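You operate a simulated robot arm through the tools that you are given. There is no shell and no other tool.

You are at the controls of a simulated two-armed robot. One attempt, no reset.

JOB
The shaker tripped: reset it and run it at 100 Hz, 0.5 g.
Fine: zero the level before the reset; set the frequency before starting; leave it running.

Only the result counts: the job must be done as asked and must still hold three seconds after the hand-in. Knocking over, shifting, dropping, spilling or breaking anything else fails it.

ROBOT AND FRAMES
Two 7-joint arms with fingered hands on one trunk that stands fixed in place. Base frame: the origin is at the foot of the trunk, x ahead of it, y to its left, z up; the work surface is at about z = 730. Units: mm, rad, N and s.
The left shoulder is at [49, 184, 1219], the right one opposite. With the tool pointing down near the work surface each hand reaches from about 100 to 780 mm from the base axis, measured 20 degrees to its own side. Payload 4 kg a hand.
Tool frame (each hand has its own): the origin (TCP) lies between the finger pads and is the grasp point; the fingertips stand 26 mm ahead of it; z points along the fingers, y is the line along which they close. Largest opening 132 mm; the body of the gripper starts 73 mm behind the TCP. The gripper is a hand of 3 fingers: y runs from the thumb to the fingers, the wrist lies at [0, 0, -224] in the tool frame, and closing takes about 1.5 s.
Orientation is told as [roll, pitch, yaw] about the base's x, y, z axes, in that order, counted from this pose: with the fingers straight down and closing along the base's y, the tool's x points along the base's -x, its y along +y and its z along -z.

CONTROLS
- The arms move only by the tool step_arm. It takes "left_increments", "right_increments" or both (then of equal length, played together; a hand with none holds still); each is text: rows parted by semicolons, each of 7 numbers parted by spaces: the gripper command, from -1 (shut) to 1 (fully open), values between in proportion, then the shift along the tool's x, y, z in units of 150 mm (1.0 is 150 mm), then the turn, a rotation vector about the tool's x, y, z in units of 180 degrees (1.0 is 180 degrees). In form: jaw x y z rx ry rz; .... A call has 1 to 20 rows; each row is the pose to reach, as a shift and turn from the pose commanded when the call began, along the tool's axes at that moment. A call with a number of a shift or a turn outside -1 to 1 is refused whole. Rows are played at 5 a second. More than 50 mm and 0.15 rad between two rows, or a gripper value outside its range, and nothing of the call is played. A pose out of reach is approached as far as the arm can. The call stops where the force on the tool passes 40 N (or 10 N more than at its start, if that is more) or the arm is blocked; 0.2 s more then pass. Each finger travels about 72 mm/s and halts on what it meets, pressing with about 27 N; the grip force reading is that of the motor and also rises with nothing between the fingers. The clock runs only during rows and for 0.2 s after the last one: add rows that repeat a pose to give the fingers time. It gives the time, the measured TCP pose, the force on the tool (base axes), the opening and the grip force at its end, in the units of the frame above (readings bear some noise), with the torque about the TCP (base axes, N m) and any sound that the robot's microphone picked up, and new pictures: "views" is both (left out), scene, wrist or none (wrist: the cameras of the hands that moved).
- Cameras (640 x 400 px; columns grow to the right, rows downward): "scene" is now at [134.1, -49.6, 1461.5]; the picture's right is [-0.54, -0.84, 0.06], its down [-0.42, 0.20, -0.89] and it looks along [0.73, -0.50, -0.46] (base axes); focal length 330 px, centre (320, 200). "left" rides on the left gripper at [-62, 3, -92] in its tool frame; the picture's right is [-0.05, -1.00, 0.00], its down [0.83, -0.04, -0.56] and it looks along [0.55, -0.03, 0.83] (tool axes); focal length 230 px, centre (320, 200). "right" rides on the right gripper at [62, 3, -92] in its tool frame; the picture's right is [-0.05, 1.00, 0.00], its down [-0.83, -0.04, -0.56] and it looks along [-0.55, -0.03, 0.83] (tool axes); focal length 230 px, centre (320, 200). There is no depth. A picture from a camera that has moved, and an enlarged one, comes with that camera's place and axes in the base frame and with its lens.
- move_column(by): slides the trunk up (or, below 0, down) by that many mm; the arms and the scene camera ride with it, the base frame stays. It gives what a move gives, with no picture.
- set_grasp(shape, hand): the hand has 3 fingers and takes this shape, open, in about a second: jaw (thumb against the fingers, like two jaws); tri (thumb and two fingers); tip (a fingertip pinch); poke (one finger out to press); point (the index stretched); flat (the hand flat); cup (the hand cupped); fist (a fist). The gripper value then closes the fingers along that shape, each until it touches; the sizes above hold for jaw. It gives what a move gives, with no picture.
- turn_head(pan, tilt): turns the head with the scene camera to pan (to the left, within 1.501 rad either way) and tilt (down, from -0.506 to 1.204), counted from straight ahead of the robot. It gives what a move gives, and a new picture of the scene camera.
- inspect(camera, box): a new picture of the part [left, top, right, bottom] of that camera's present view, enlarged. The clock stands still meanwhile.
- close_job(): hands the job in; it is judged then, once.

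Places have to be worked out from the pictures, the camera data and where the tool is seen. Open the grippers and draw the arms clear of the work before you hand the job in, unless the task says otherwise.

The tools are called after "Request:" as a command line: name --argument value ..., lists and objects as JSON in quotes. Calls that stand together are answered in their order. step_arm: Moves the arms, as the interface text tells. Its arguments: {"type":"object","properties":{"left_increments":{"type":"string"},"right_increments":{"type":"string"},"views":{"type":"string","enum":["both","scene","wrist","none"]}},"required":[]} The other tools are called the same way: move_column (by) slides the trunk up or down; set_grasp (shape, hand) gives the hand a shape; turn_head (pan, tilt) turns the head that bears the scene camera; inspect (camera, box) takes an enlarged picture of a part of a camera's view; close_job () hands the job in.

At the start:

```text
time: 0.0
left_position: [526.2, -39.9, 1201.7]
left_orientation: [0.0, 0.0, 0.001]
left_force: [0.8, 0.8, -0.2]
left_moment: [0.02, 0.0, -0.02]
left_width: 132.2
left_grip_force: 0.1
left_shape: jaw
right_position: [454.2, -507.4, 1222.9]
right_orientation: [-0.001, 0.0, 0.0]
right_force: [0.3, 0.2, 0.2]
right_moment: [-0.01, 0.01, 0.01]
right_width: 131.7
right_grip_force: 0.2
right_shape: jaw
trunk travel left (down, up): [-250.0, 212.0]
head pan, tilt: [-0.574, 0.382]
```

scene: 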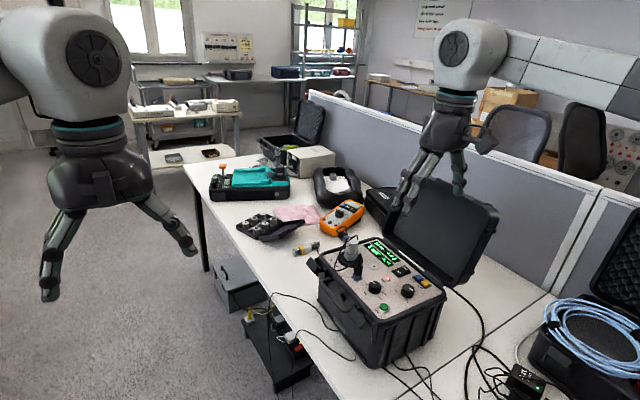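
right: 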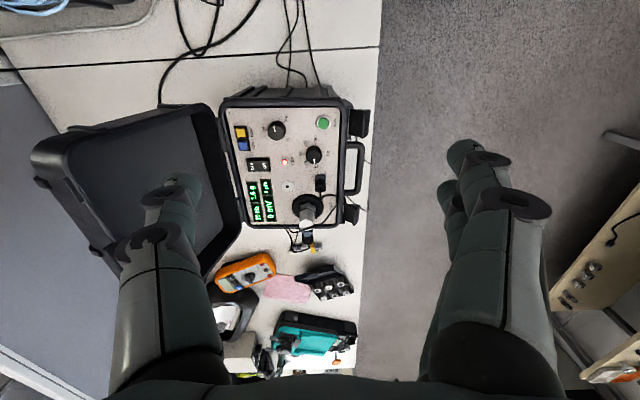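
left: 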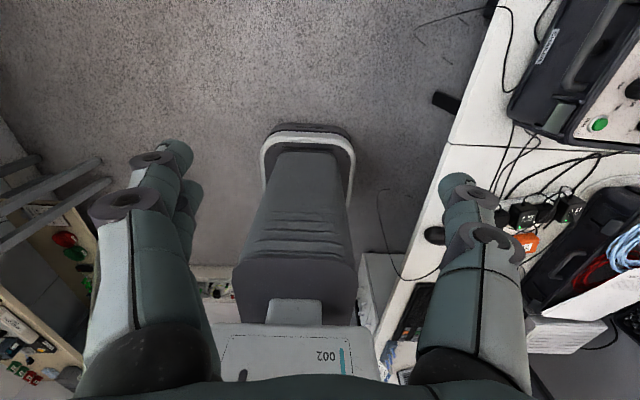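

I'll look closely at the shaker controller's panel from both cameras first.

Request:
inspect --camera "scene" --box '[300, 220, 460, 320]'

Request:
inspect --camera "right" --box '[210, 80, 370, 240]'

```text
4.00 times, centred on (380, 270) of scene
camera zoom: at [134.1, -49.6, 1461.5], right [-0.54, -0.84, 0.06], down [-0.42, 0.2, -0.89], along [0.73, -0.5, -0.46], focal length 1322 px, centre (80, -80)
```

zoom: 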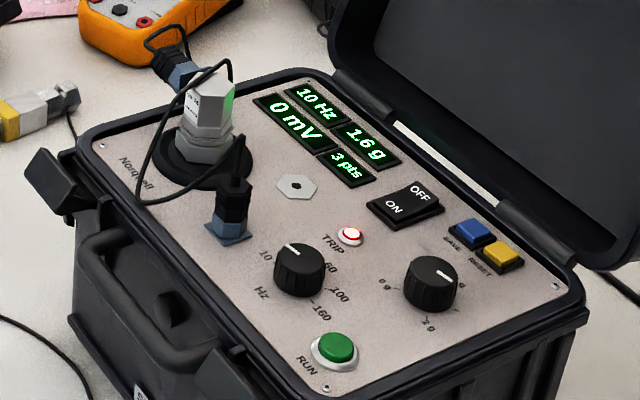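

```text
2.50 times, centred on (290, 160) of right
camera zoom: at [393.8, -504.2, 1315.0], right [0.05, 1.0, 0.0], down [0.83, -0.04, 0.56], along [0.55, -0.03, -0.83], focal length 575 px, centre (395, 300)
```

zoom: 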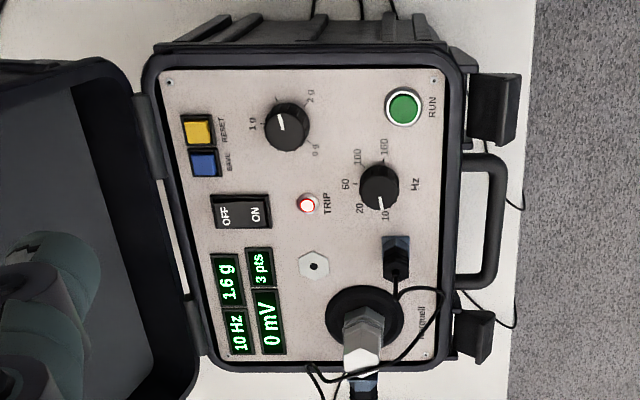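

The panel lies level at about z 900; the knobs' pointers and labels decide the turning angles, so I'll zoom in further on each.

Request:
inspect --camera "right" --box '[240, 100, 340, 180]'

Request:
inspect --camera "scene" --box '[355, 270, 425, 315]'

Request:
inspect --camera "scene" --box '[360, 235, 435, 282]'

Request:
inspect --camera "right" --box '[255, 110, 295, 142]'

Request:
inspect --camera "right" --box '[290, 135, 340, 175]'

```text
5.00 times, centred on (290, 140) of right
camera zoom: at [393.8, -504.2, 1315.0], right [0.05, 1.0, 0.0], down [0.83, -0.04, 0.56], along [0.55, -0.03, -0.83], focal length 1150 px, centre (470, 500)
```

zoom: 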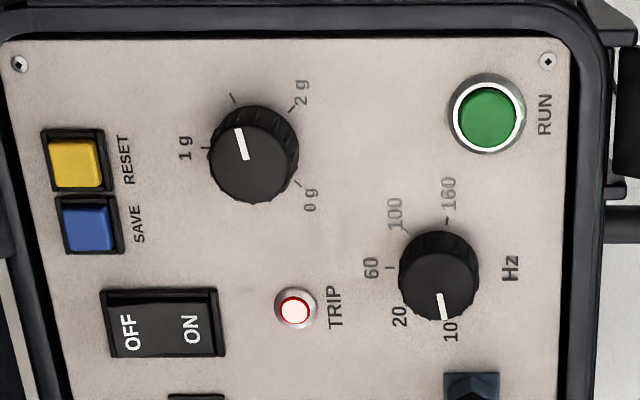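

```text
8.89 times, centred on (390, 292) of scene
camera zoom: at [134.1, -49.6, 1461.5], right [-0.54, -0.84, 0.06], down [-0.42, 0.2, -0.89], along [0.73, -0.5, -0.46], focal length 2937 px, centre (-302, -622)
```

zoom: 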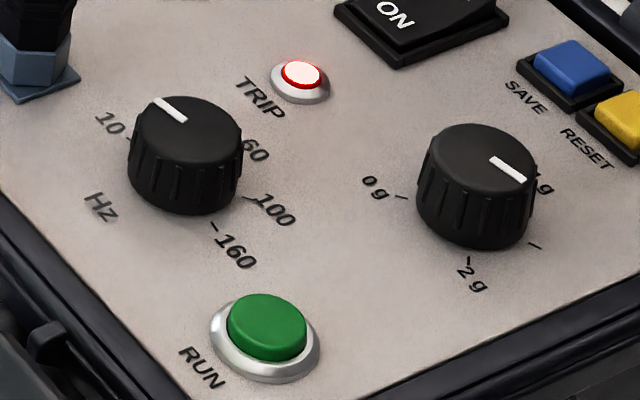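

```text
8.51 times, centred on (398, 258) of scene
camera zoom: at [134.1, -49.6, 1461.5], right [-0.54, -0.84, 0.06], down [-0.42, 0.2, -0.89], along [0.73, -0.5, -0.46], focal length 2812 px, centre (-340, -298)
```

zoom: 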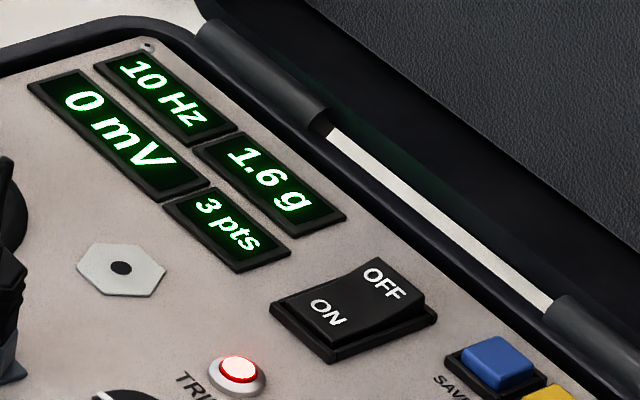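

```text
12.50 times, centred on (275, 126) of right
camera zoom: at [393.8, -504.2, 1315.0], right [0.05, 1.0, 0.0], down [0.83, -0.04, 0.56], along [0.55, -0.03, -0.83], focal length 2876 px, centre (882, 1125)
```

zoom: 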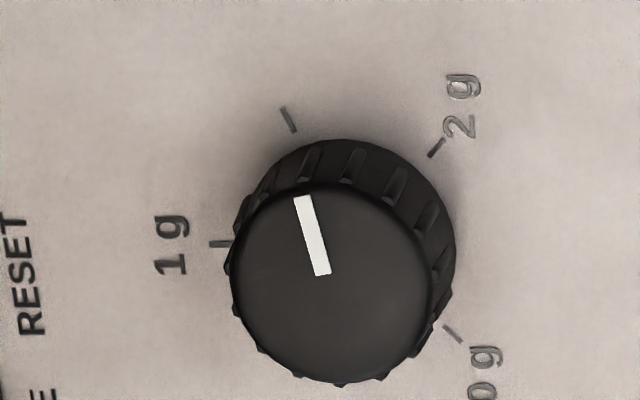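

```text
10.00 times, centred on (315, 155) of right
camera zoom: at [393.8, -504.2, 1315.0], right [0.05, 1.0, 0.0], down [0.83, -0.04, 0.56], along [0.55, -0.03, -0.83], focal length 2301 px, centre (370, 650)
```

zoom: 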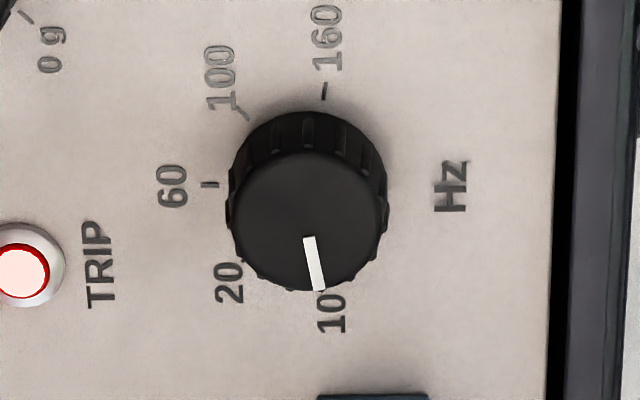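

Level knob spans 0 g at −135° to 2 g at +135° (now at 1.6 g), and the frequency knob sits at 10 with 100 about 150° clockwise. I'll look at the finger layout of the right hand before approaching, and turn the head to centre on the panel.

Request:
inspect --camera "scene" --box '[380, 80, 500, 220]'

Request:
turn_head --pan -0.85 --tilt 0.62

```text
2.86 times, centred on (440, 150) of scene
camera zoom: at [134.1, -49.6, 1461.5], right [-0.54, -0.84, 0.06], down [-0.42, 0.2, -0.89], along [0.73, -0.5, -0.46], focal length 944 px, centre (-23, 343)
```

zoom: 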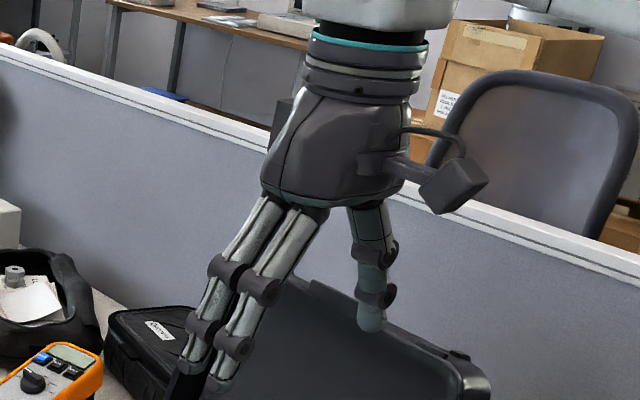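

```text
time: 0.8
left_position: [527.3, -38.8, 1201.6]
left_orientation: [0.001, 0.0, 0.0]
left_force: [0.1, -0.1, 0.3]
left_moment: [0.04, -0.04, 0.0]
left_width: 132.3
left_grip_force: 0.0
left_shape: jaw
right_position: [454.8, -507.3, 1223.2]
right_orientation: [0.001, 0.0, -0.001]
right_force: [0.8, 0.3, -0.5]
right_moment: [-0.01, -0.01, 0.04]
right_width: 131.7
right_grip_force: 0.1
right_shape: jaw
trunk travel left (down, up): [-250.0, 212.0]
head pan, tilt: [-0.85, 0.62]
camera scene: at [111.8, -65.1, 1442.4], right [-0.75, -0.66, 0.09], down [-0.48, 0.44, -0.76], along [0.47, -0.61, -0.64], focal length 330 px, centre (320, 200)
```

scene: 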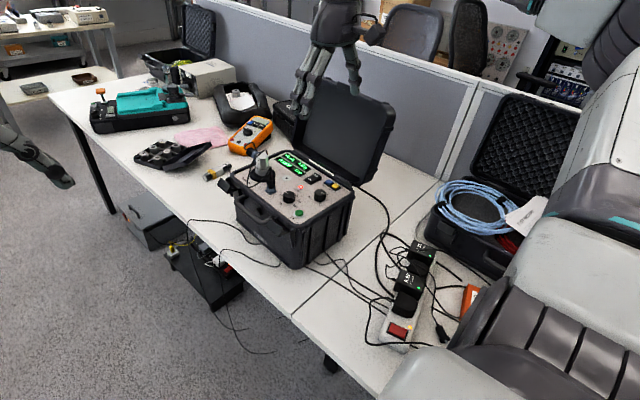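

The right hand's thumb is on the −y side and its two fingers on +y. I'll bring the right hand to above the level knob (about [512, −588]) at z ≈ 1085, with the fingers still open.

Request:
step_arm --right_increments "1 -0.07 -0.1 0.18 0 0 0; 1 -0.15 -0.21 0.36 0 0 0; 1 -0.23 -0.32 0.54 0 0 0; 1 -0.3 -0.43 0.72 0 0 0; 1 -0.378 -0.535 0.92 0 0 0; 1 -0.378 -0.535 0.92 0 0 0" --views "both"

```text
time: 2.2
left_position: [527.5, -39.0, 1201.5]
left_orientation: [0.0, 0.0, 0.001]
left_force: [-0.8, 0.8, 0.2]
left_moment: [0.02, 0.01, 0.0]
left_width: 131.8
left_grip_force: 0.1
left_shape: jaw
right_position: [509.6, -587.0, 1086.8]
right_orientation: [0.0, -0.003, 0.0]
right_force: [-0.8, 0.3, 0.2]
right_moment: [0.0, 0.02, 0.03]
right_width: 132.1
right_grip_force: 0.0
right_shape: jaw
trunk travel left (down, up): [-250.0, 212.0]
head pan, tilt: [-0.85, 0.62]
camera scene: at [111.1, -64.7, 1442.5], right [-0.75, -0.66, 0.09], down [-0.47, 0.44, -0.76], along [0.47, -0.61, -0.64], focal length 330 px, centre (320, 200)
camera right: at [449.1, -584.7, 1177.5], right [0.05, 1.0, 0.0], down [0.83, -0.04, 0.56], along [0.56, -0.03, -0.83], focal length 230 px, centre (320, 200)
```

scene: 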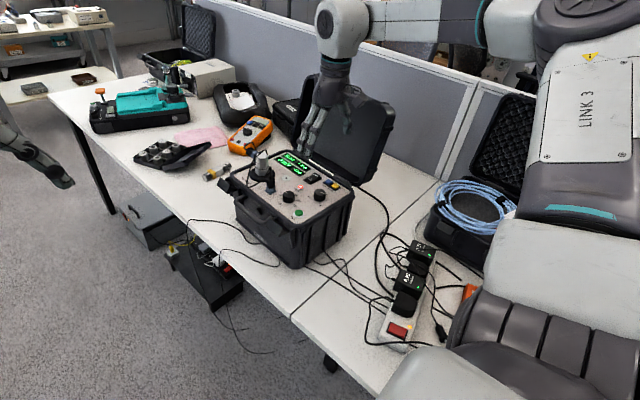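
right: 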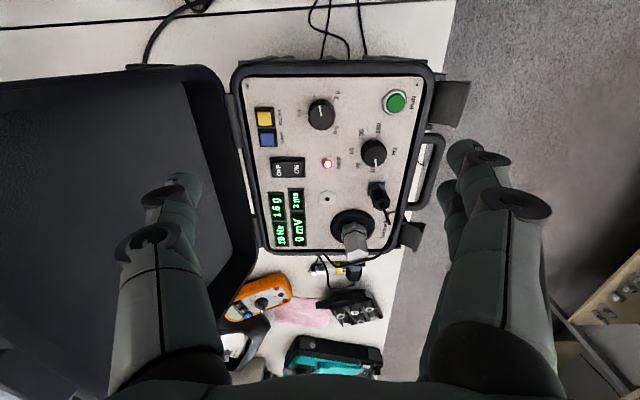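

The hand is over the panel. I'll zoom into the wrist picture for precise knob and button positions.

Request:
inspect --camera "right" --box '[240, 70, 440, 195]'

Request:
inspect --camera "right" --box '[290, 85, 354, 125]'

Request:
inspect --camera "scene" --box '[260, 100, 380, 220]'

```text
3.20 times, centred on (340, 132) of right
camera zoom: at [449.1, -584.7, 1177.5], right [0.05, 1.0, 0.0], down [0.83, -0.04, 0.56], along [0.56, -0.03, -0.83], focal length 736 px, centre (256, 416)
```

zoom: 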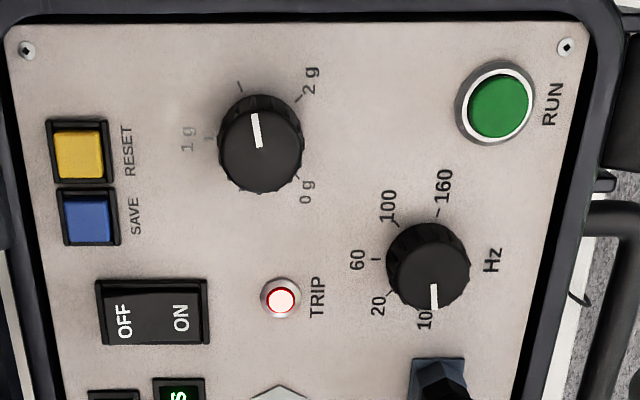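

```text
10.00 times, centred on (322, 105) of right
camera zoom: at [449.1, -584.7, 1177.5], right [0.05, 1.0, 0.0], down [0.83, -0.04, 0.56], along [0.56, -0.03, -0.83], focal length 2301 px, centre (300, 1150)
```

zoom: 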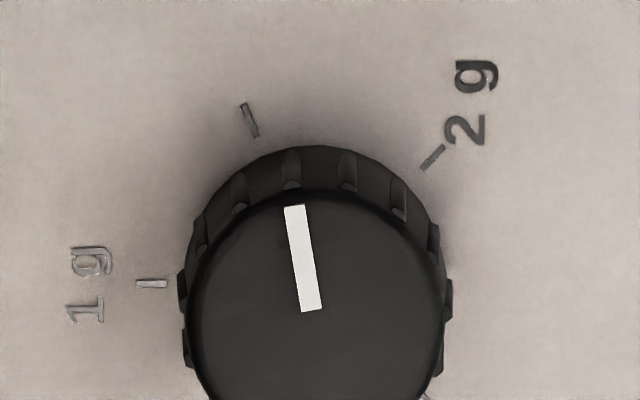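

```text
3.33 times, centred on (320, 160) of scene
camera zoom: at [111.1, -64.7, 1442.5], right [-0.75, -0.66, 0.09], down [-0.47, 0.44, -0.76], along [0.47, -0.61, -0.64], focal length 1101 px, centre (320, 333)
```

zoom: 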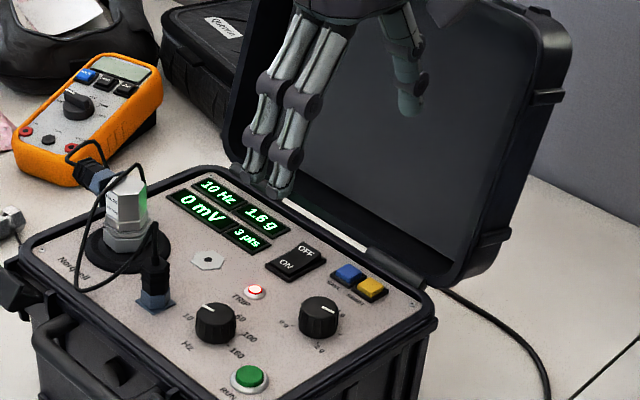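

Refined positions: level knob [512, −587], frequency knob [559.5, −524.5], RESET [514, −653], RUN [504.6, −503]. I'll test the wrist's turning range by yawing clockwise 90° here in free air while narrowing the fingers to about 65 mm.

Request:
step_arm --right_increments "0.5 0 0 0 0 0 0.045; 0.2 0 0 0 0 0 0.09; 0 0 0 0 0 0 0.135; 0 0 0 0 0 0 0.18; 0 0 0 0 0 0 0.225; 0 0 0 0 0 0 0.27; 0 0 0 0 0 0 0.315; 0 0 0 0 0 0 0.36; 0 0 0 0 0 0 0.405; 0 0 0 0 0 0 0.45; 0 0 0 0 0 0 0.5; 0 0 0 0 0 0 0.5" --views "both"

```text
refused: row 11 steps farther than a row can; nothing moved
```

Row 11 was slightly too large a step; same motion with even steps.

Request:
step_arm --right_increments "0.5 0 0 0 0 0 0.045; 0.2 0 0 0 0 0 0.09; 0 0 0 0 0 0 0.135; 0 0 0 0 0 0 0.18; 0 0 0 0 0 0 0.225; 0 0 0 0 0 0 0.27; 0 0 0 0 0 0 0.315; 0 0 0 0 0 0 0.36; 0 0 0 0 0 0 0.405; 0 0 0 0 0 0 0.45; 0 0 0 0 0 0 0.495; 0 0 0 0 0 0 0.5; 0 0 0 0 0 0 0.5" --views "both"

```text
time: 5.0
left_position: [528.5, -37.9, 1201.0]
left_orientation: [-0.001, 0.0, 0.001]
left_force: [1.0, -0.6, -0.1]
left_moment: [0.03, -0.02, 0.02]
left_width: 131.8
left_grip_force: 0.1
left_shape: jaw
right_position: [510.8, -587.7, 1084.7]
right_orientation: [-0.001, 0.001, -1.572]
right_force: [0.8, -0.2, 0.6]
right_moment: [0.0, -0.02, 0.0]
right_width: 66.8
right_grip_force: 0.1
right_shape: jaw
trunk travel left (down, up): [-250.0, 212.0]
head pan, tilt: [-0.85, 0.62]
camera scene: at [111.8, -65.1, 1442.4], right [-0.75, -0.66, 0.09], down [-0.48, 0.44, -0.76], along [0.47, -0.61, -0.64], focal length 330 px, centre (320, 200)
camera right: at [514.9, -526.6, 1177.0], right [1.0, -0.05, 0.0], down [-0.04, -0.83, 0.56], along [-0.03, -0.55, -0.83], focal length 230 px, centre (320, 200)
```

scene: 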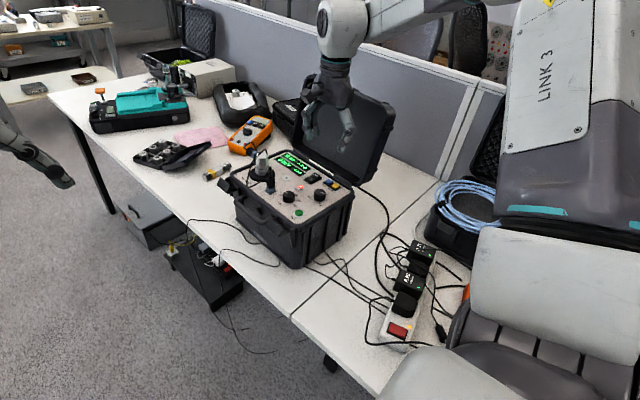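
right: 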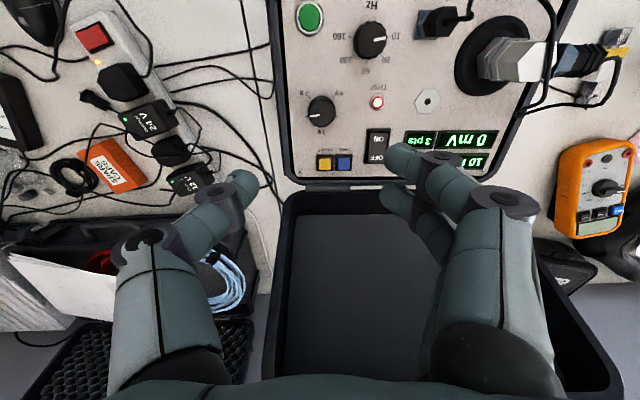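

Yaw −90° is reachable, with the wrist camera now on the +y side. I'll descend over the level knob to TCP z ≈ 960 with the opening narrowed to about 58 mm, then check alignment.

Request:
step_arm --right_increments "-0.1 0 0 0.2 0 0 0; -0.12 0 0 0.4 0 0 0; -0.12 0 0 0.6 0 0 0; -0.12 0 0 0.75 0 0 0; -0.12 0 0 0.833 0 0 0; -0.12 0 0 0.833 0 0 0" --views "both"

Request:
inspect --camera "scene" --box '[240, 100, 380, 240]'

Request:
inspect --camera "right" --box '[160, 0, 480, 200]'

```text
time: 6.4
left_position: [528.0, -39.8, 1202.0]
left_orientation: [0.001, 0.001, 0.002]
left_force: [-0.2, 0.1, 0.4]
left_moment: [0.0, -0.01, -0.01]
left_width: 132.0
left_grip_force: 0.0
left_shape: jaw
right_position: [512.4, -584.8, 960.8]
right_orientation: [0.0, -0.001, -1.573]
right_force: [-0.4, 0.6, 0.0]
right_moment: [0.0, 0.01, 0.02]
right_width: 58.7
right_grip_force: 0.0
right_shape: jaw
trunk travel left (down, up): [-250.0, 212.0]
head pan, tilt: [-0.85, 0.62]
camera scene: at [111.6, -65.0, 1442.4], right [-0.75, -0.66, 0.09], down [-0.47, 0.44, -0.76], along [0.47, -0.61, -0.64], focal length 330 px, centre (320, 200)
camera right: at [515.9, -524.3, 1052.6], right [1.0, -0.05, 0.0], down [-0.04, -0.83, 0.56], along [-0.03, -0.55, -0.83], focal length 230 px, centre (320, 200)
```

scene: 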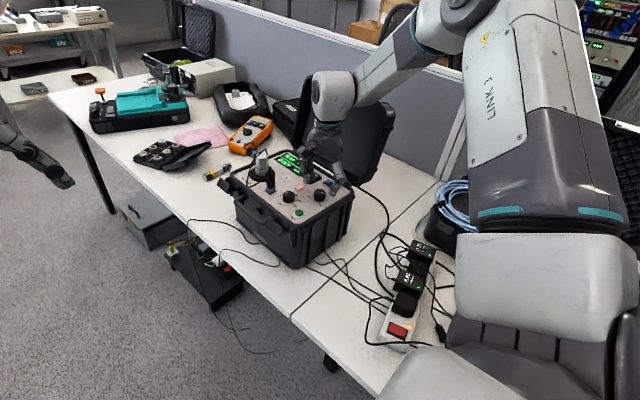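
right: 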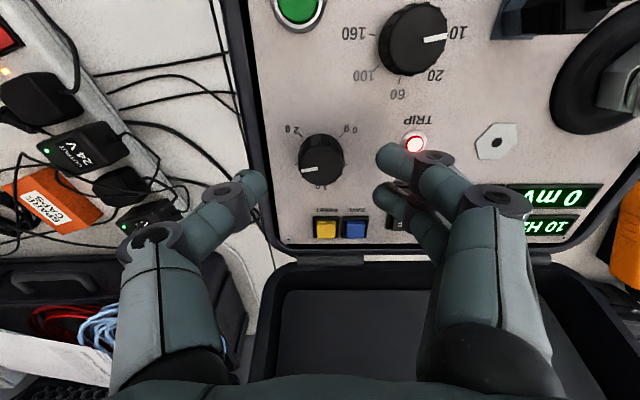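

```text
2.86 times, centred on (310, 170) of scene
camera zoom: at [111.6, -65.0, 1442.4], right [-0.75, -0.66, 0.09], down [-0.47, 0.44, -0.76], along [0.47, -0.61, -0.64], focal length 944 px, centre (349, 286)
```

zoom: 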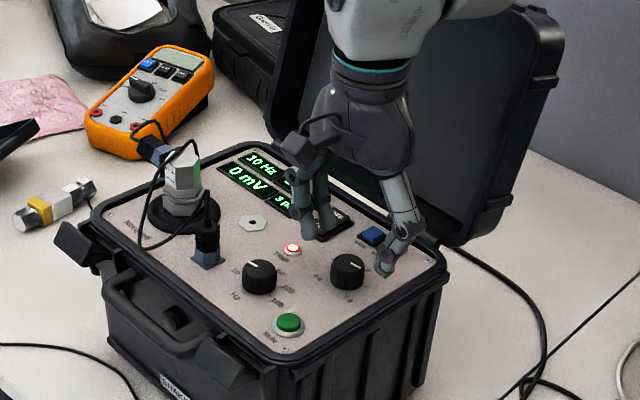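

```text
2.00 times, centred on (320, 100) of right
camera zoom: at [515.9, -524.3, 1052.6], right [1.0, -0.05, 0.0], down [-0.04, -0.83, 0.56], along [-0.03, -0.55, -0.83], focal length 460 px, centre (320, 400)
```

zoom: 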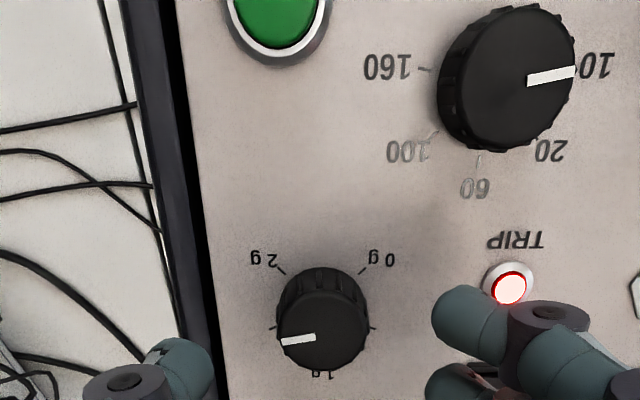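

The knob lies on the TCP axis within about 2 mm. I'll narrow to about 49 mm, shift 2 mm toward −y and lower to TCP z ≈ 927 so the fingertips straddle the knob, then check before closing.

Request:
step_arm --right_increments "-0.25 -0.013 0 0 0 0 0; -0.25 -0.013 0 0.08 0 0 0; -0.25 -0.013 0 0.16 0 0 0; -0.25 -0.013 0 0.225 0 0 0; -0.25 -0.013 0 0.225 0 0 0" --views "both"

Request:
inspect --camera "scene" --box '[250, 130, 370, 230]'

Request:
inspect --camera "right" --box '[200, 80, 440, 230]'

```text
time: 7.6
left_position: [525.7, -39.0, 1201.7]
left_orientation: [-0.001, -0.002, 0.001]
left_force: [-1.0, 0.2, 1.2]
left_moment: [0.02, -0.01, 0.0]
left_width: 131.8
left_grip_force: 0.1
left_shape: jaw
right_position: [514.3, -588.7, 928.3]
right_orientation: [0.007, -0.003, -1.571]
right_force: [0.9, -2.5, 18.2]
right_moment: [-0.09, -0.05, -0.03]
right_width: 50.5
right_grip_force: 0.0
right_shape: jaw
trunk travel left (down, up): [-250.0, 212.0]
head pan, tilt: [-0.85, 0.62]
camera scene: at [110.2, -63.9, 1442.9], right [-0.75, -0.66, 0.09], down [-0.47, 0.44, -0.77], along [0.47, -0.61, -0.64], focal length 330 px, centre (320, 200)
camera right: at [516.2, -527.1, 1020.3], right [1.0, -0.05, 0.01], down [-0.05, -0.83, 0.56], along [-0.02, -0.56, -0.83], focal length 230 px, centre (320, 200)
```

scene: 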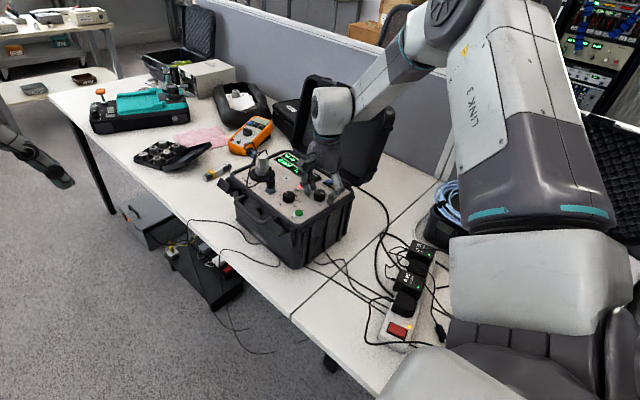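
right: 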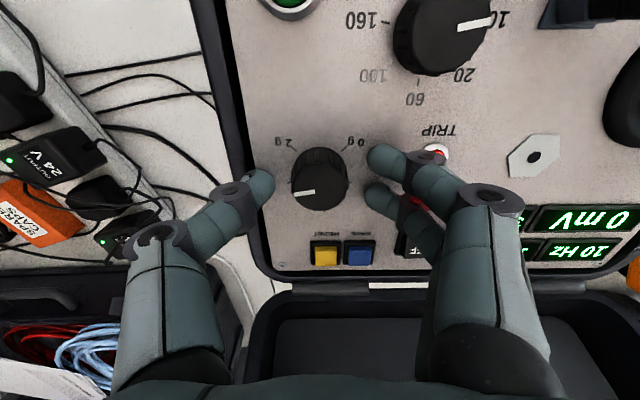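

```text
4.00 times, centred on (310, 180) of scene
camera zoom: at [110.2, -63.9, 1442.9], right [-0.75, -0.66, 0.09], down [-0.47, 0.44, -0.77], along [0.47, -0.61, -0.64], focal length 1322 px, centre (360, 280)
```

zoom: 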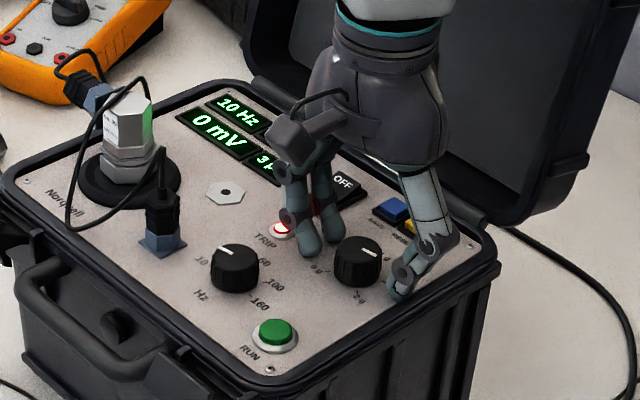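

```text
2.67 times, centred on (320, 155) of right
camera zoom: at [516.2, -527.1, 1020.3], right [1.0, -0.05, 0.01], down [-0.05, -0.83, 0.56], along [-0.02, -0.56, -0.83], focal length 614 px, centre (320, 320)
```

zoom: 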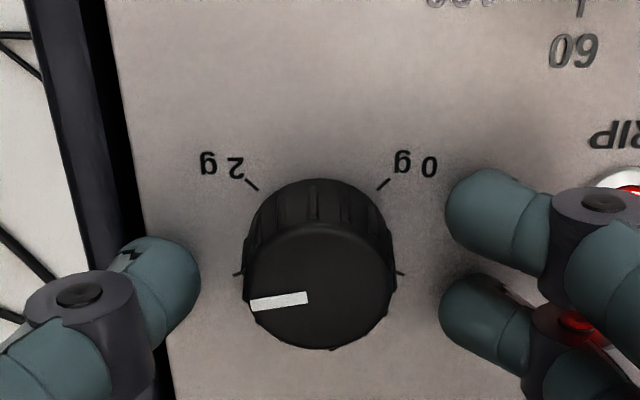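

All three fingertips have just touched the panel (about 18 N up, centred), straddling the knob well. I'll lift 5 mm off the panel and close on the knob.

Request:
step_arm --right_increments "-0.25 0 0 -0.033 0 0 0; -0.25 0 0 -0.033 0 0 0; -0.5 0 0 -0.033 0 0 0; -1 0 0 -0.033 0 0 0; -1 0 0 -0.033 0 0 0; -1 0 0 -0.033 0 0 0" --views "both"

Request:
inspect --camera "right" --box '[200, 80, 440, 230]'

Request:
inspect --camera "scene" --box '[250, 130, 370, 230]'

```text
time: 9.0
left_position: [527.3, -38.8, 1201.1]
left_orientation: [-0.001, -0.001, 0.0]
left_force: [0.2, 0.4, 0.5]
left_moment: [0.0, -0.02, 0.0]
left_width: 132.0
left_grip_force: 0.0
left_shape: jaw
right_position: [510.3, -590.6, 930.3]
right_orientation: [-0.003, 0.0, -1.571]
right_force: [-0.7, -1.0, -0.1]
right_moment: [0.0, 0.06, 0.02]
right_width: 19.0
right_grip_force: 26.8
right_shape: jaw
trunk travel left (down, up): [-250.0, 212.0]
head pan, tilt: [-0.85, 0.62]
camera scene: at [111.8, -65.6, 1442.3], right [-0.75, -0.66, 0.09], down [-0.48, 0.44, -0.76], along [0.47, -0.61, -0.64], focal length 330 px, centre (320, 200)
camera right: at [515.1, -528.4, 1022.7], right [1.0, -0.05, 0.0], down [-0.04, -0.83, 0.55], along [-0.03, -0.55, -0.83], focal length 230 px, centre (320, 200)
```

scene: 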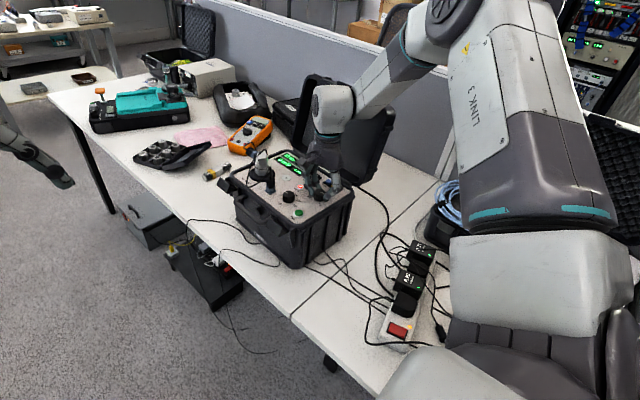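
right: 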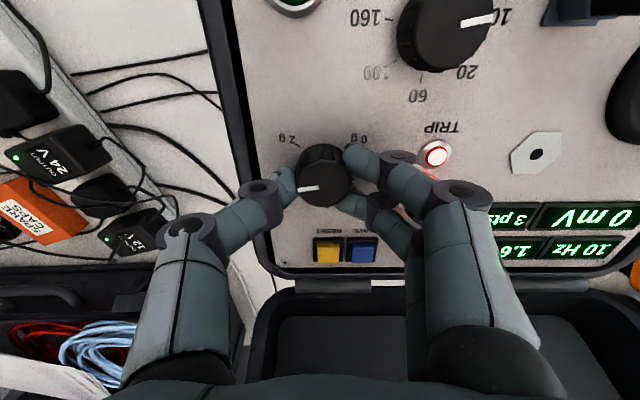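

```text
2.67 times, centred on (320, 155) of right
camera zoom: at [515.1, -528.4, 1022.7], right [1.0, -0.05, 0.0], down [-0.04, -0.83, 0.55], along [-0.03, -0.55, -0.83], focal length 614 px, centre (320, 320)
```

zoom: 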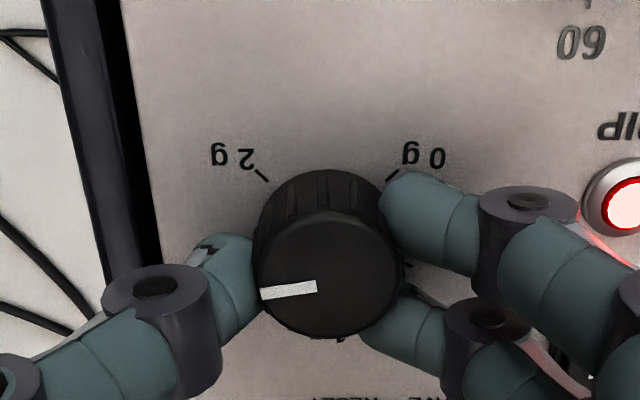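

```text
4.00 times, centred on (310, 180) of scene
camera zoom: at [111.8, -65.6, 1442.3], right [-0.75, -0.66, 0.09], down [-0.48, 0.44, -0.76], along [0.47, -0.61, -0.64], focal length 1322 px, centre (360, 280)
```

zoom: 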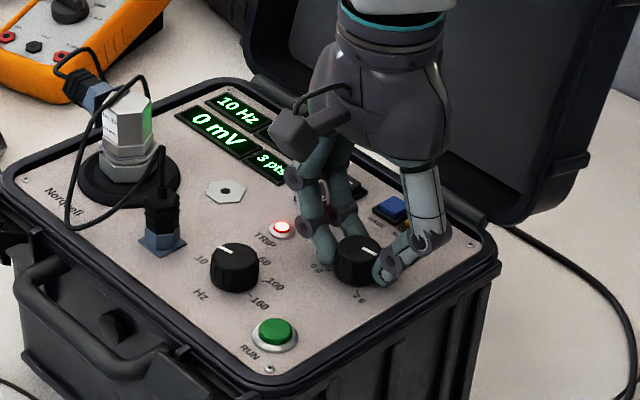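

All three fingers grip the knob with 27 N. I'll make a small test turn counter-clockwise (18°) and check that the knob and display follow.

Request:
step_arm --right_increments "-1 0 0 0 0 0 -0.03; -1 0 0 0 0 0 -0.065; -1 0 0 0 0 0 -0.1; -1 0 0 0 0 0 -0.1" --views "wrist"

Request:
inspect --camera "right" --box '[200, 80, 440, 230]'

Request:
inspect --camera "scene" --box '[250, 130, 370, 230]'

```text
time: 10.0
left_position: [529.0, -38.8, 1200.8]
left_orientation: [0.0, 0.0, -0.001]
left_force: [0.7, -0.5, -1.0]
left_moment: [-0.01, -0.02, 0.02]
left_width: 132.2
left_grip_force: 0.0
left_shape: jaw
right_position: [512.0, -590.5, 931.0]
right_orientation: [0.0, 0.0, -1.256]
right_force: [0.5, -1.1, -0.1]
right_moment: [-0.02, 0.0, 0.0]
right_width: 19.2
right_grip_force: 27.6
right_shape: jaw
trunk travel left (down, up): [-250.0, 212.0]
head pan, tilt: [-0.85, 0.62]
camera right: at [496.8, -530.8, 1022.9], right [0.97, 0.26, 0.0], down [0.22, -0.8, 0.55], along [0.14, -0.54, -0.83], focal length 230 px, centre (320, 200)
```

right: 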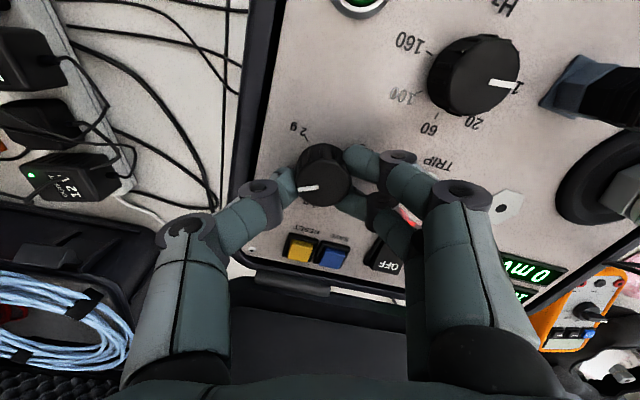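

```text
2.67 times, centred on (320, 155) of right
camera zoom: at [496.8, -530.8, 1022.9], right [0.97, 0.26, 0.0], down [0.22, -0.8, 0.55], along [0.14, -0.54, -0.83], focal length 614 px, centre (320, 320)
```

zoom: 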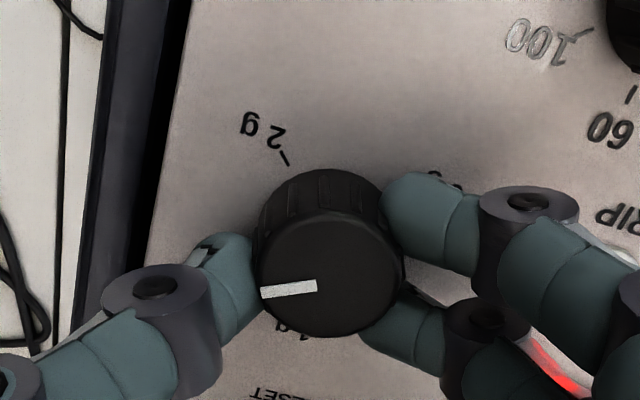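

```text
4.00 times, centred on (310, 180) of scene
camera zoom: at [112.5, -66.0, 1442.2], right [-0.75, -0.66, 0.09], down [-0.48, 0.44, -0.76], along [0.47, -0.61, -0.64], focal length 1322 px, centre (360, 280)
```

zoom: 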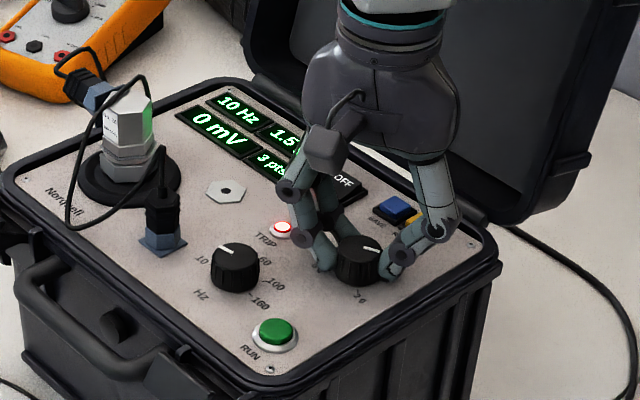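

The knob turned with the hand and the display dropped to 1.5 g. I'll continue counter-clockwise by about 97° and check.

Request:
step_arm --right_increments "-1 0 0 0 0 0 -0.045; -1 0 0 0 0 0 -0.09; -1 0 0 0 0 0 -0.135; -1 0 0 0 0 0 -0.18; -1 0 0 0 0 0 -0.225; -1 0 0 0 0 0 -0.27; -1 0 0 0 0 0 -0.315; -1 0 0 0 0 0 -0.36; -1 0 0 0 0 0 -0.405; -1 0 0 0 0 0 -0.45; -1 0 0 0 0 0 -0.495; -1 0 0 0 0 0 -0.54; -1 0 0 0 0 0 -0.54" --views "both"

Request:
inspect --camera "right" --box '[200, 80, 440, 230]'

Request:
inspect --camera "scene" --box '[250, 130, 370, 230]'

```text
time: 12.8
left_position: [529.4, -36.2, 1200.3]
left_orientation: [-0.003, 0.004, 0.001]
left_force: [0.2, 0.3, -0.4]
left_moment: [0.02, -0.02, -0.06]
left_width: 132.0
left_grip_force: 0.0
left_shape: jaw
right_position: [515.6, -587.6, 930.9]
right_orientation: [0.0, 0.0, 0.443]
right_force: [23.1, 12.7, 0.1]
right_moment: [0.31, -0.43, -0.07]
right_width: 18.6
right_grip_force: 26.5
right_shape: jaw
trunk travel left (down, up): [-250.0, 212.0]
head pan, tilt: [-0.85, 0.62]
camera scene: at [115.9, -63.5, 1442.1], right [-0.75, -0.66, 0.09], down [-0.48, 0.44, -0.76], along [0.46, -0.61, -0.64], focal length 330 px, centre (320, 200)
camera right: at [459.2, -611.1, 1023.0], right [-0.38, 0.92, 0.0], down [0.77, 0.32, 0.55], along [0.51, 0.21, -0.83], focal length 230 px, centre (320, 200)
```

scene: 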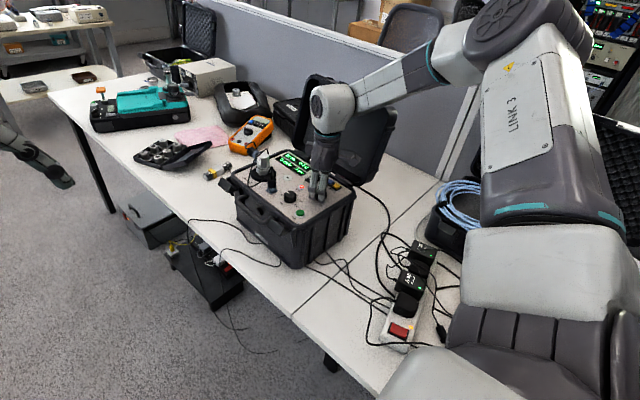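
right: 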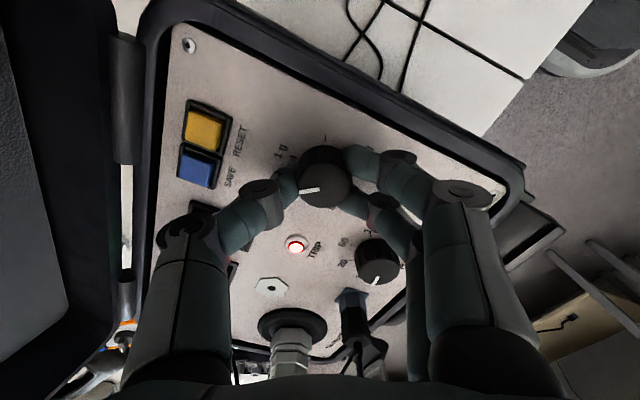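

```text
2.67 times, centred on (320, 155) of right
camera zoom: at [459.2, -611.1, 1023.0], right [-0.38, 0.92, 0.0], down [0.77, 0.32, 0.55], along [0.51, 0.21, -0.83], focal length 614 px, centre (320, 320)
```

zoom: 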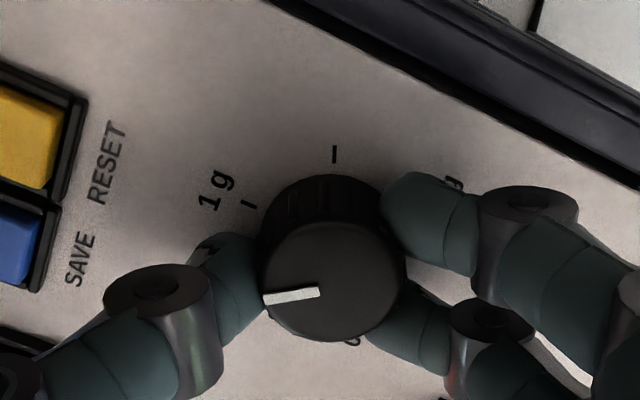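

```text
4.00 times, centred on (310, 180) of scene
camera zoom: at [115.9, -63.5, 1442.1], right [-0.75, -0.66, 0.09], down [-0.48, 0.44, -0.76], along [0.46, -0.61, -0.64], focal length 1322 px, centre (360, 280)
```

zoom: 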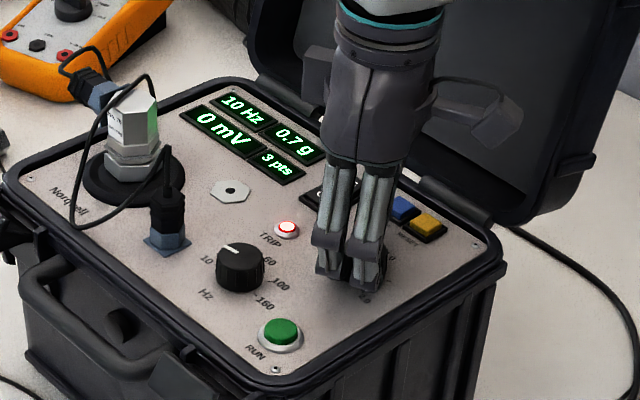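

The display is at 0.7 g, but a sideways load of about 26 N has built up from slight misalignment. I'll release the knob here, let the hand relax, and look again before regripping.

Request:
step_arm --right_increments "-0.6 0 0 0 0 0 0; -0.25 0 0 0 0 0 0; -0.2 0 0 0 0 0 0; -0.2 0 0 0 0 0 0" --views "wrist"

Request:
inspect --camera "right" --box '[200, 80, 440, 230]'

Request:
inspect --camera "scene" --box '[250, 130, 370, 230]'

```text
time: 13.8
left_position: [527.9, -38.7, 1202.0]
left_orientation: [0.0, 0.0, -0.001]
left_force: [-0.7, -0.4, 0.7]
left_moment: [0.0, -0.02, -0.01]
left_width: 132.0
left_grip_force: 0.0
left_shape: jaw
right_position: [509.7, -590.6, 930.9]
right_orientation: [-0.001, 0.001, 0.438]
right_force: [-0.3, -0.2, -0.8]
right_moment: [-0.02, 0.0, 0.02]
right_width: 52.4
right_grip_force: 0.2
right_shape: jaw
trunk travel left (down, up): [-250.0, 212.0]
head pan, tilt: [-0.85, 0.62]
camera right: at [454.4, -613.6, 1023.4], right [-0.38, 0.93, 0.0], down [0.77, 0.31, 0.55], along [0.51, 0.21, -0.83], focal length 230 px, centre (320, 200)
```

right: 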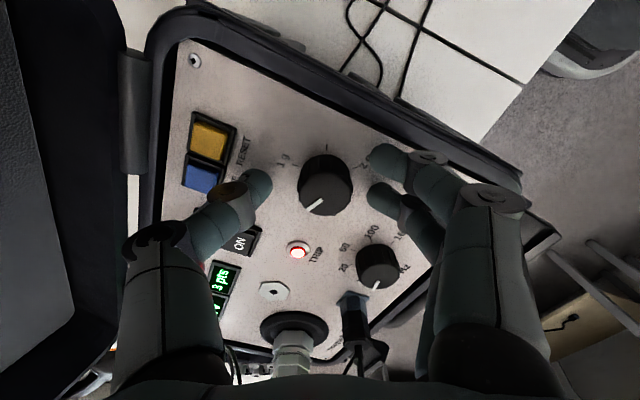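

```text
2.67 times, centred on (320, 155) of right
camera zoom: at [454.4, -613.6, 1023.4], right [-0.38, 0.93, 0.0], down [0.77, 0.31, 0.55], along [0.51, 0.21, -0.83], focal length 614 px, centre (320, 320)
```

zoom: 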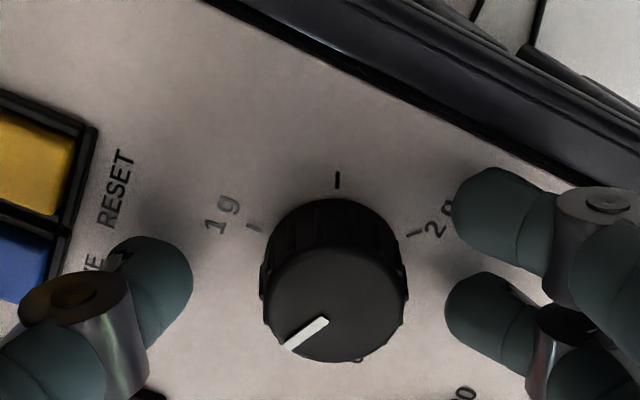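

```text
4.00 times, centred on (310, 180) of scene
camera zoom: at [111.3, -65.2, 1442.4], right [-0.75, -0.66, 0.09], down [-0.47, 0.44, -0.76], along [0.47, -0.61, -0.64], focal length 1322 px, centre (360, 280)
```

zoom: 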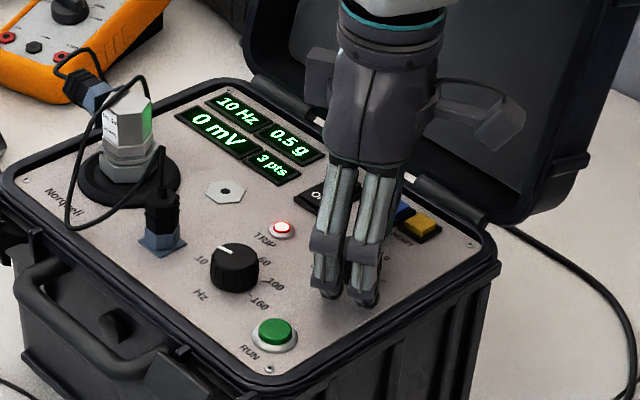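

Released cleanly; the display now reads 0.5 g and the case hasn't moved. From the two views the knob axis is at about [512.5, −585.4], so my TCP was about 4 mm off. I'll recentre and swing the open hand clockwise 70° for a fresh grip.

Request:
step_arm --right_increments "-0.2 -0.0188 0.0213 0 0 0 0; -0.2 -0.0188 0.0213 0 0 0 0.0433; -0.2 -0.0188 0.0213 0 0 0 0.0867; -0.2 -0.0188 0.0213 0 0 0 0.13; -0.2 -0.0188 0.0213 0 0 0 0.1733; -0.2 -0.0188 0.0213 0 0 0 0.2167; -0.2 -0.0188 0.0213 0 0 0 0.26; -0.2 -0.0188 0.0213 0 0 0 0.3033; -0.2 -0.0188 0.0213 0 0 0 0.3467; -0.2 -0.0188 0.0213 0 0 0 0.39; -0.2 -0.0188 0.0213 0 0 0 0.39" --views "wrist"

Request:
inspect --camera "right" --box '[200, 80, 440, 230]'

Request:
inspect --camera "scene" --box '[250, 130, 370, 230]'

```text
time: 16.2
left_position: [528.3, -38.6, 1202.1]
left_orientation: [0.001, -0.001, 0.0]
left_force: [0.5, 0.1, 0.6]
left_moment: [-0.04, -0.01, -0.01]
left_width: 132.0
left_grip_force: 0.0
left_shape: jaw
right_position: [511.9, -585.4, 930.8]
right_orientation: [-0.001, 0.0, -0.789]
right_force: [-0.5, -0.5, 0.0]
right_moment: [0.0, 0.0, 0.02]
right_width: 52.3
right_grip_force: 0.0
right_shape: jaw
trunk travel left (down, up): [-250.0, 212.0]
head pan, tilt: [-0.85, 0.62]
camera right: at [472.4, -539.8, 1023.3], right [0.74, 0.67, 0.0], down [0.55, -0.62, 0.56], along [0.37, -0.41, -0.83], focal length 230 px, centre (320, 200)
```

right: 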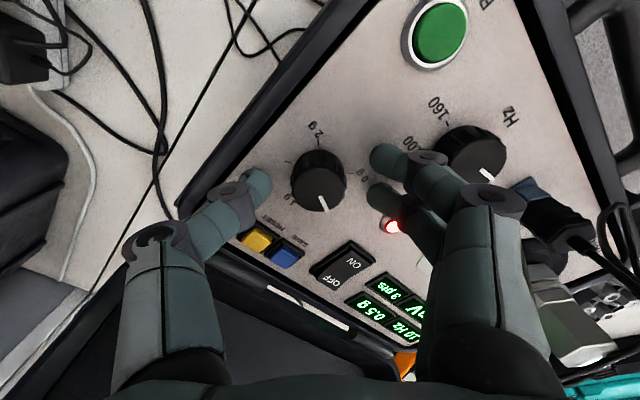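

```text
2.67 times, centred on (320, 155) of right
camera zoom: at [472.4, -539.8, 1023.3], right [0.74, 0.67, 0.0], down [0.55, -0.62, 0.56], along [0.37, -0.41, -0.83], focal length 614 px, centre (320, 320)
```

zoom: 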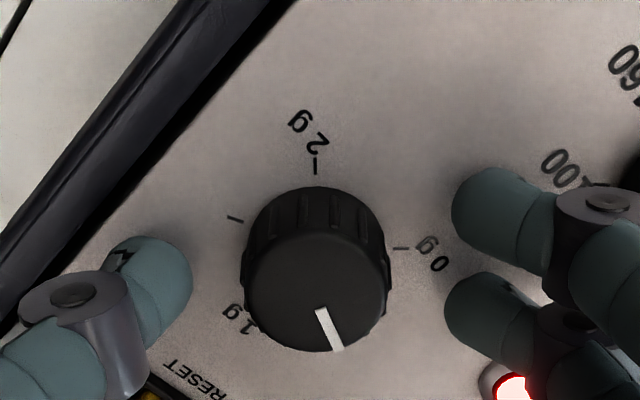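

```text
4.00 times, centred on (310, 180) of scene
camera zoom: at [111.7, -65.2, 1442.4], right [-0.75, -0.66, 0.09], down [-0.48, 0.44, -0.76], along [0.47, -0.61, -0.64], focal length 1322 px, centre (360, 280)
```

zoom: 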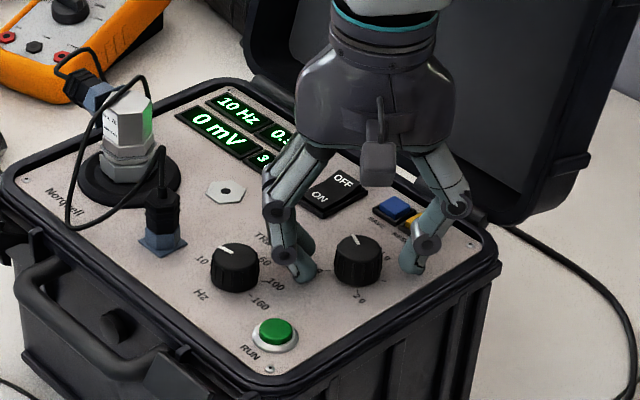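

Centred to within about 1.5 mm, display 0.5 g. I'll close on the knob and turn 63° counter-clockwise, then check the reading.

Request:
step_arm --right_increments "-0.6 0 0 0 0 0 0; -1 0 0 0 0 0 0; -1 0 0 0 0 0 0; -1 0 0 0 0 0 0; -1 0 0 0 0 0 -0.04; -1 0 0 0 0 0 -0.08; -1 0 0 0 0 0 -0.12; -1 0 0 0 0 0 -0.16; -1 0 0 0 0 0 -0.2; -1 0 0 0 0 0 -0.24; -1 0 0 0 0 0 -0.28; -1 0 0 0 0 0 -0.32; -1 0 0 0 0 0 -0.35; -1 0 0 0 0 0 -0.35" --views "wrist"

Request:
inspect --camera "right" --box '[200, 80, 440, 230]'

Request:
inspect --camera "scene" --box '[250, 130, 370, 230]'

```text
time: 19.2
left_position: [527.6, -39.0, 1202.0]
left_orientation: [0.001, -0.001, -0.001]
left_force: [0.7, -0.3, -0.5]
left_moment: [0.01, -0.02, -0.01]
left_width: 132.0
left_grip_force: 0.1
left_shape: jaw
right_position: [512.8, -586.7, 930.2]
right_orientation: [-0.002, 0.001, 0.311]
right_force: [-2.5, 0.8, -0.2]
right_moment: [0.02, 0.05, 0.0]
right_width: 19.4
right_grip_force: 27.1
right_shape: jaw
trunk travel left (down, up): [-250.0, 212.0]
head pan, tilt: [-0.85, 0.62]
camera right: at [453.5, -602.1, 1023.2], right [-0.26, 0.97, 0.0], down [0.8, 0.22, 0.55], along [0.54, 0.14, -0.83], focal length 230 px, centre (320, 200)
```

right: 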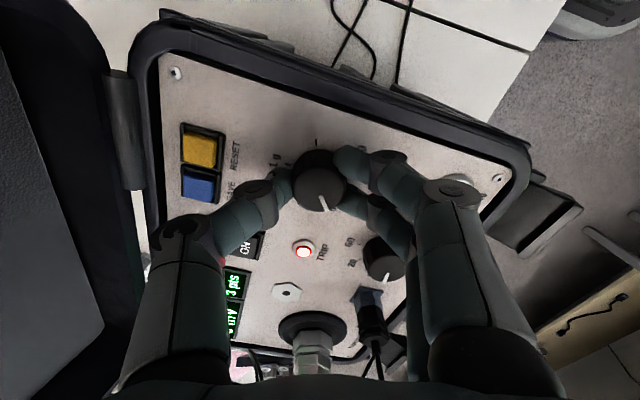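

```text
2.67 times, centred on (320, 155) of right
camera zoom: at [453.5, -602.1, 1023.2], right [-0.26, 0.97, 0.0], down [0.8, 0.22, 0.55], along [0.54, 0.14, -0.83], focal length 614 px, centre (320, 320)
```

zoom: 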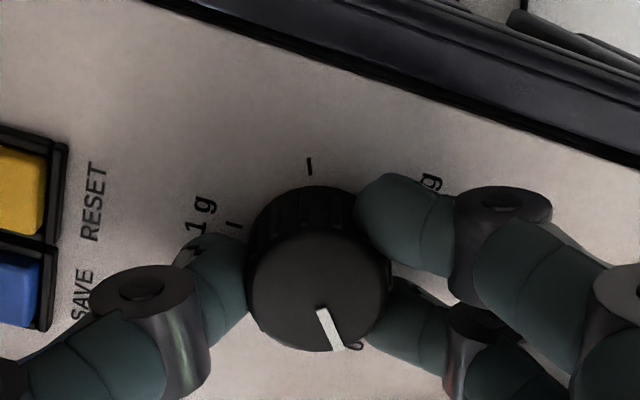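

```text
4.00 times, centred on (310, 180) of scene
camera zoom: at [111.7, -65.4, 1442.3], right [-0.75, -0.66, 0.09], down [-0.48, 0.44, -0.76], along [0.47, -0.61, -0.64], focal length 1322 px, centre (360, 280)
```

zoom: 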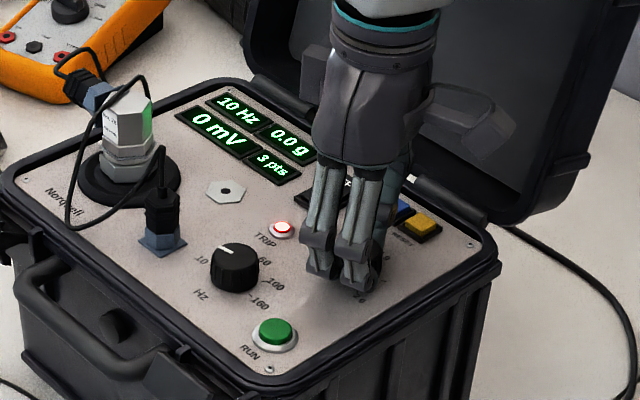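

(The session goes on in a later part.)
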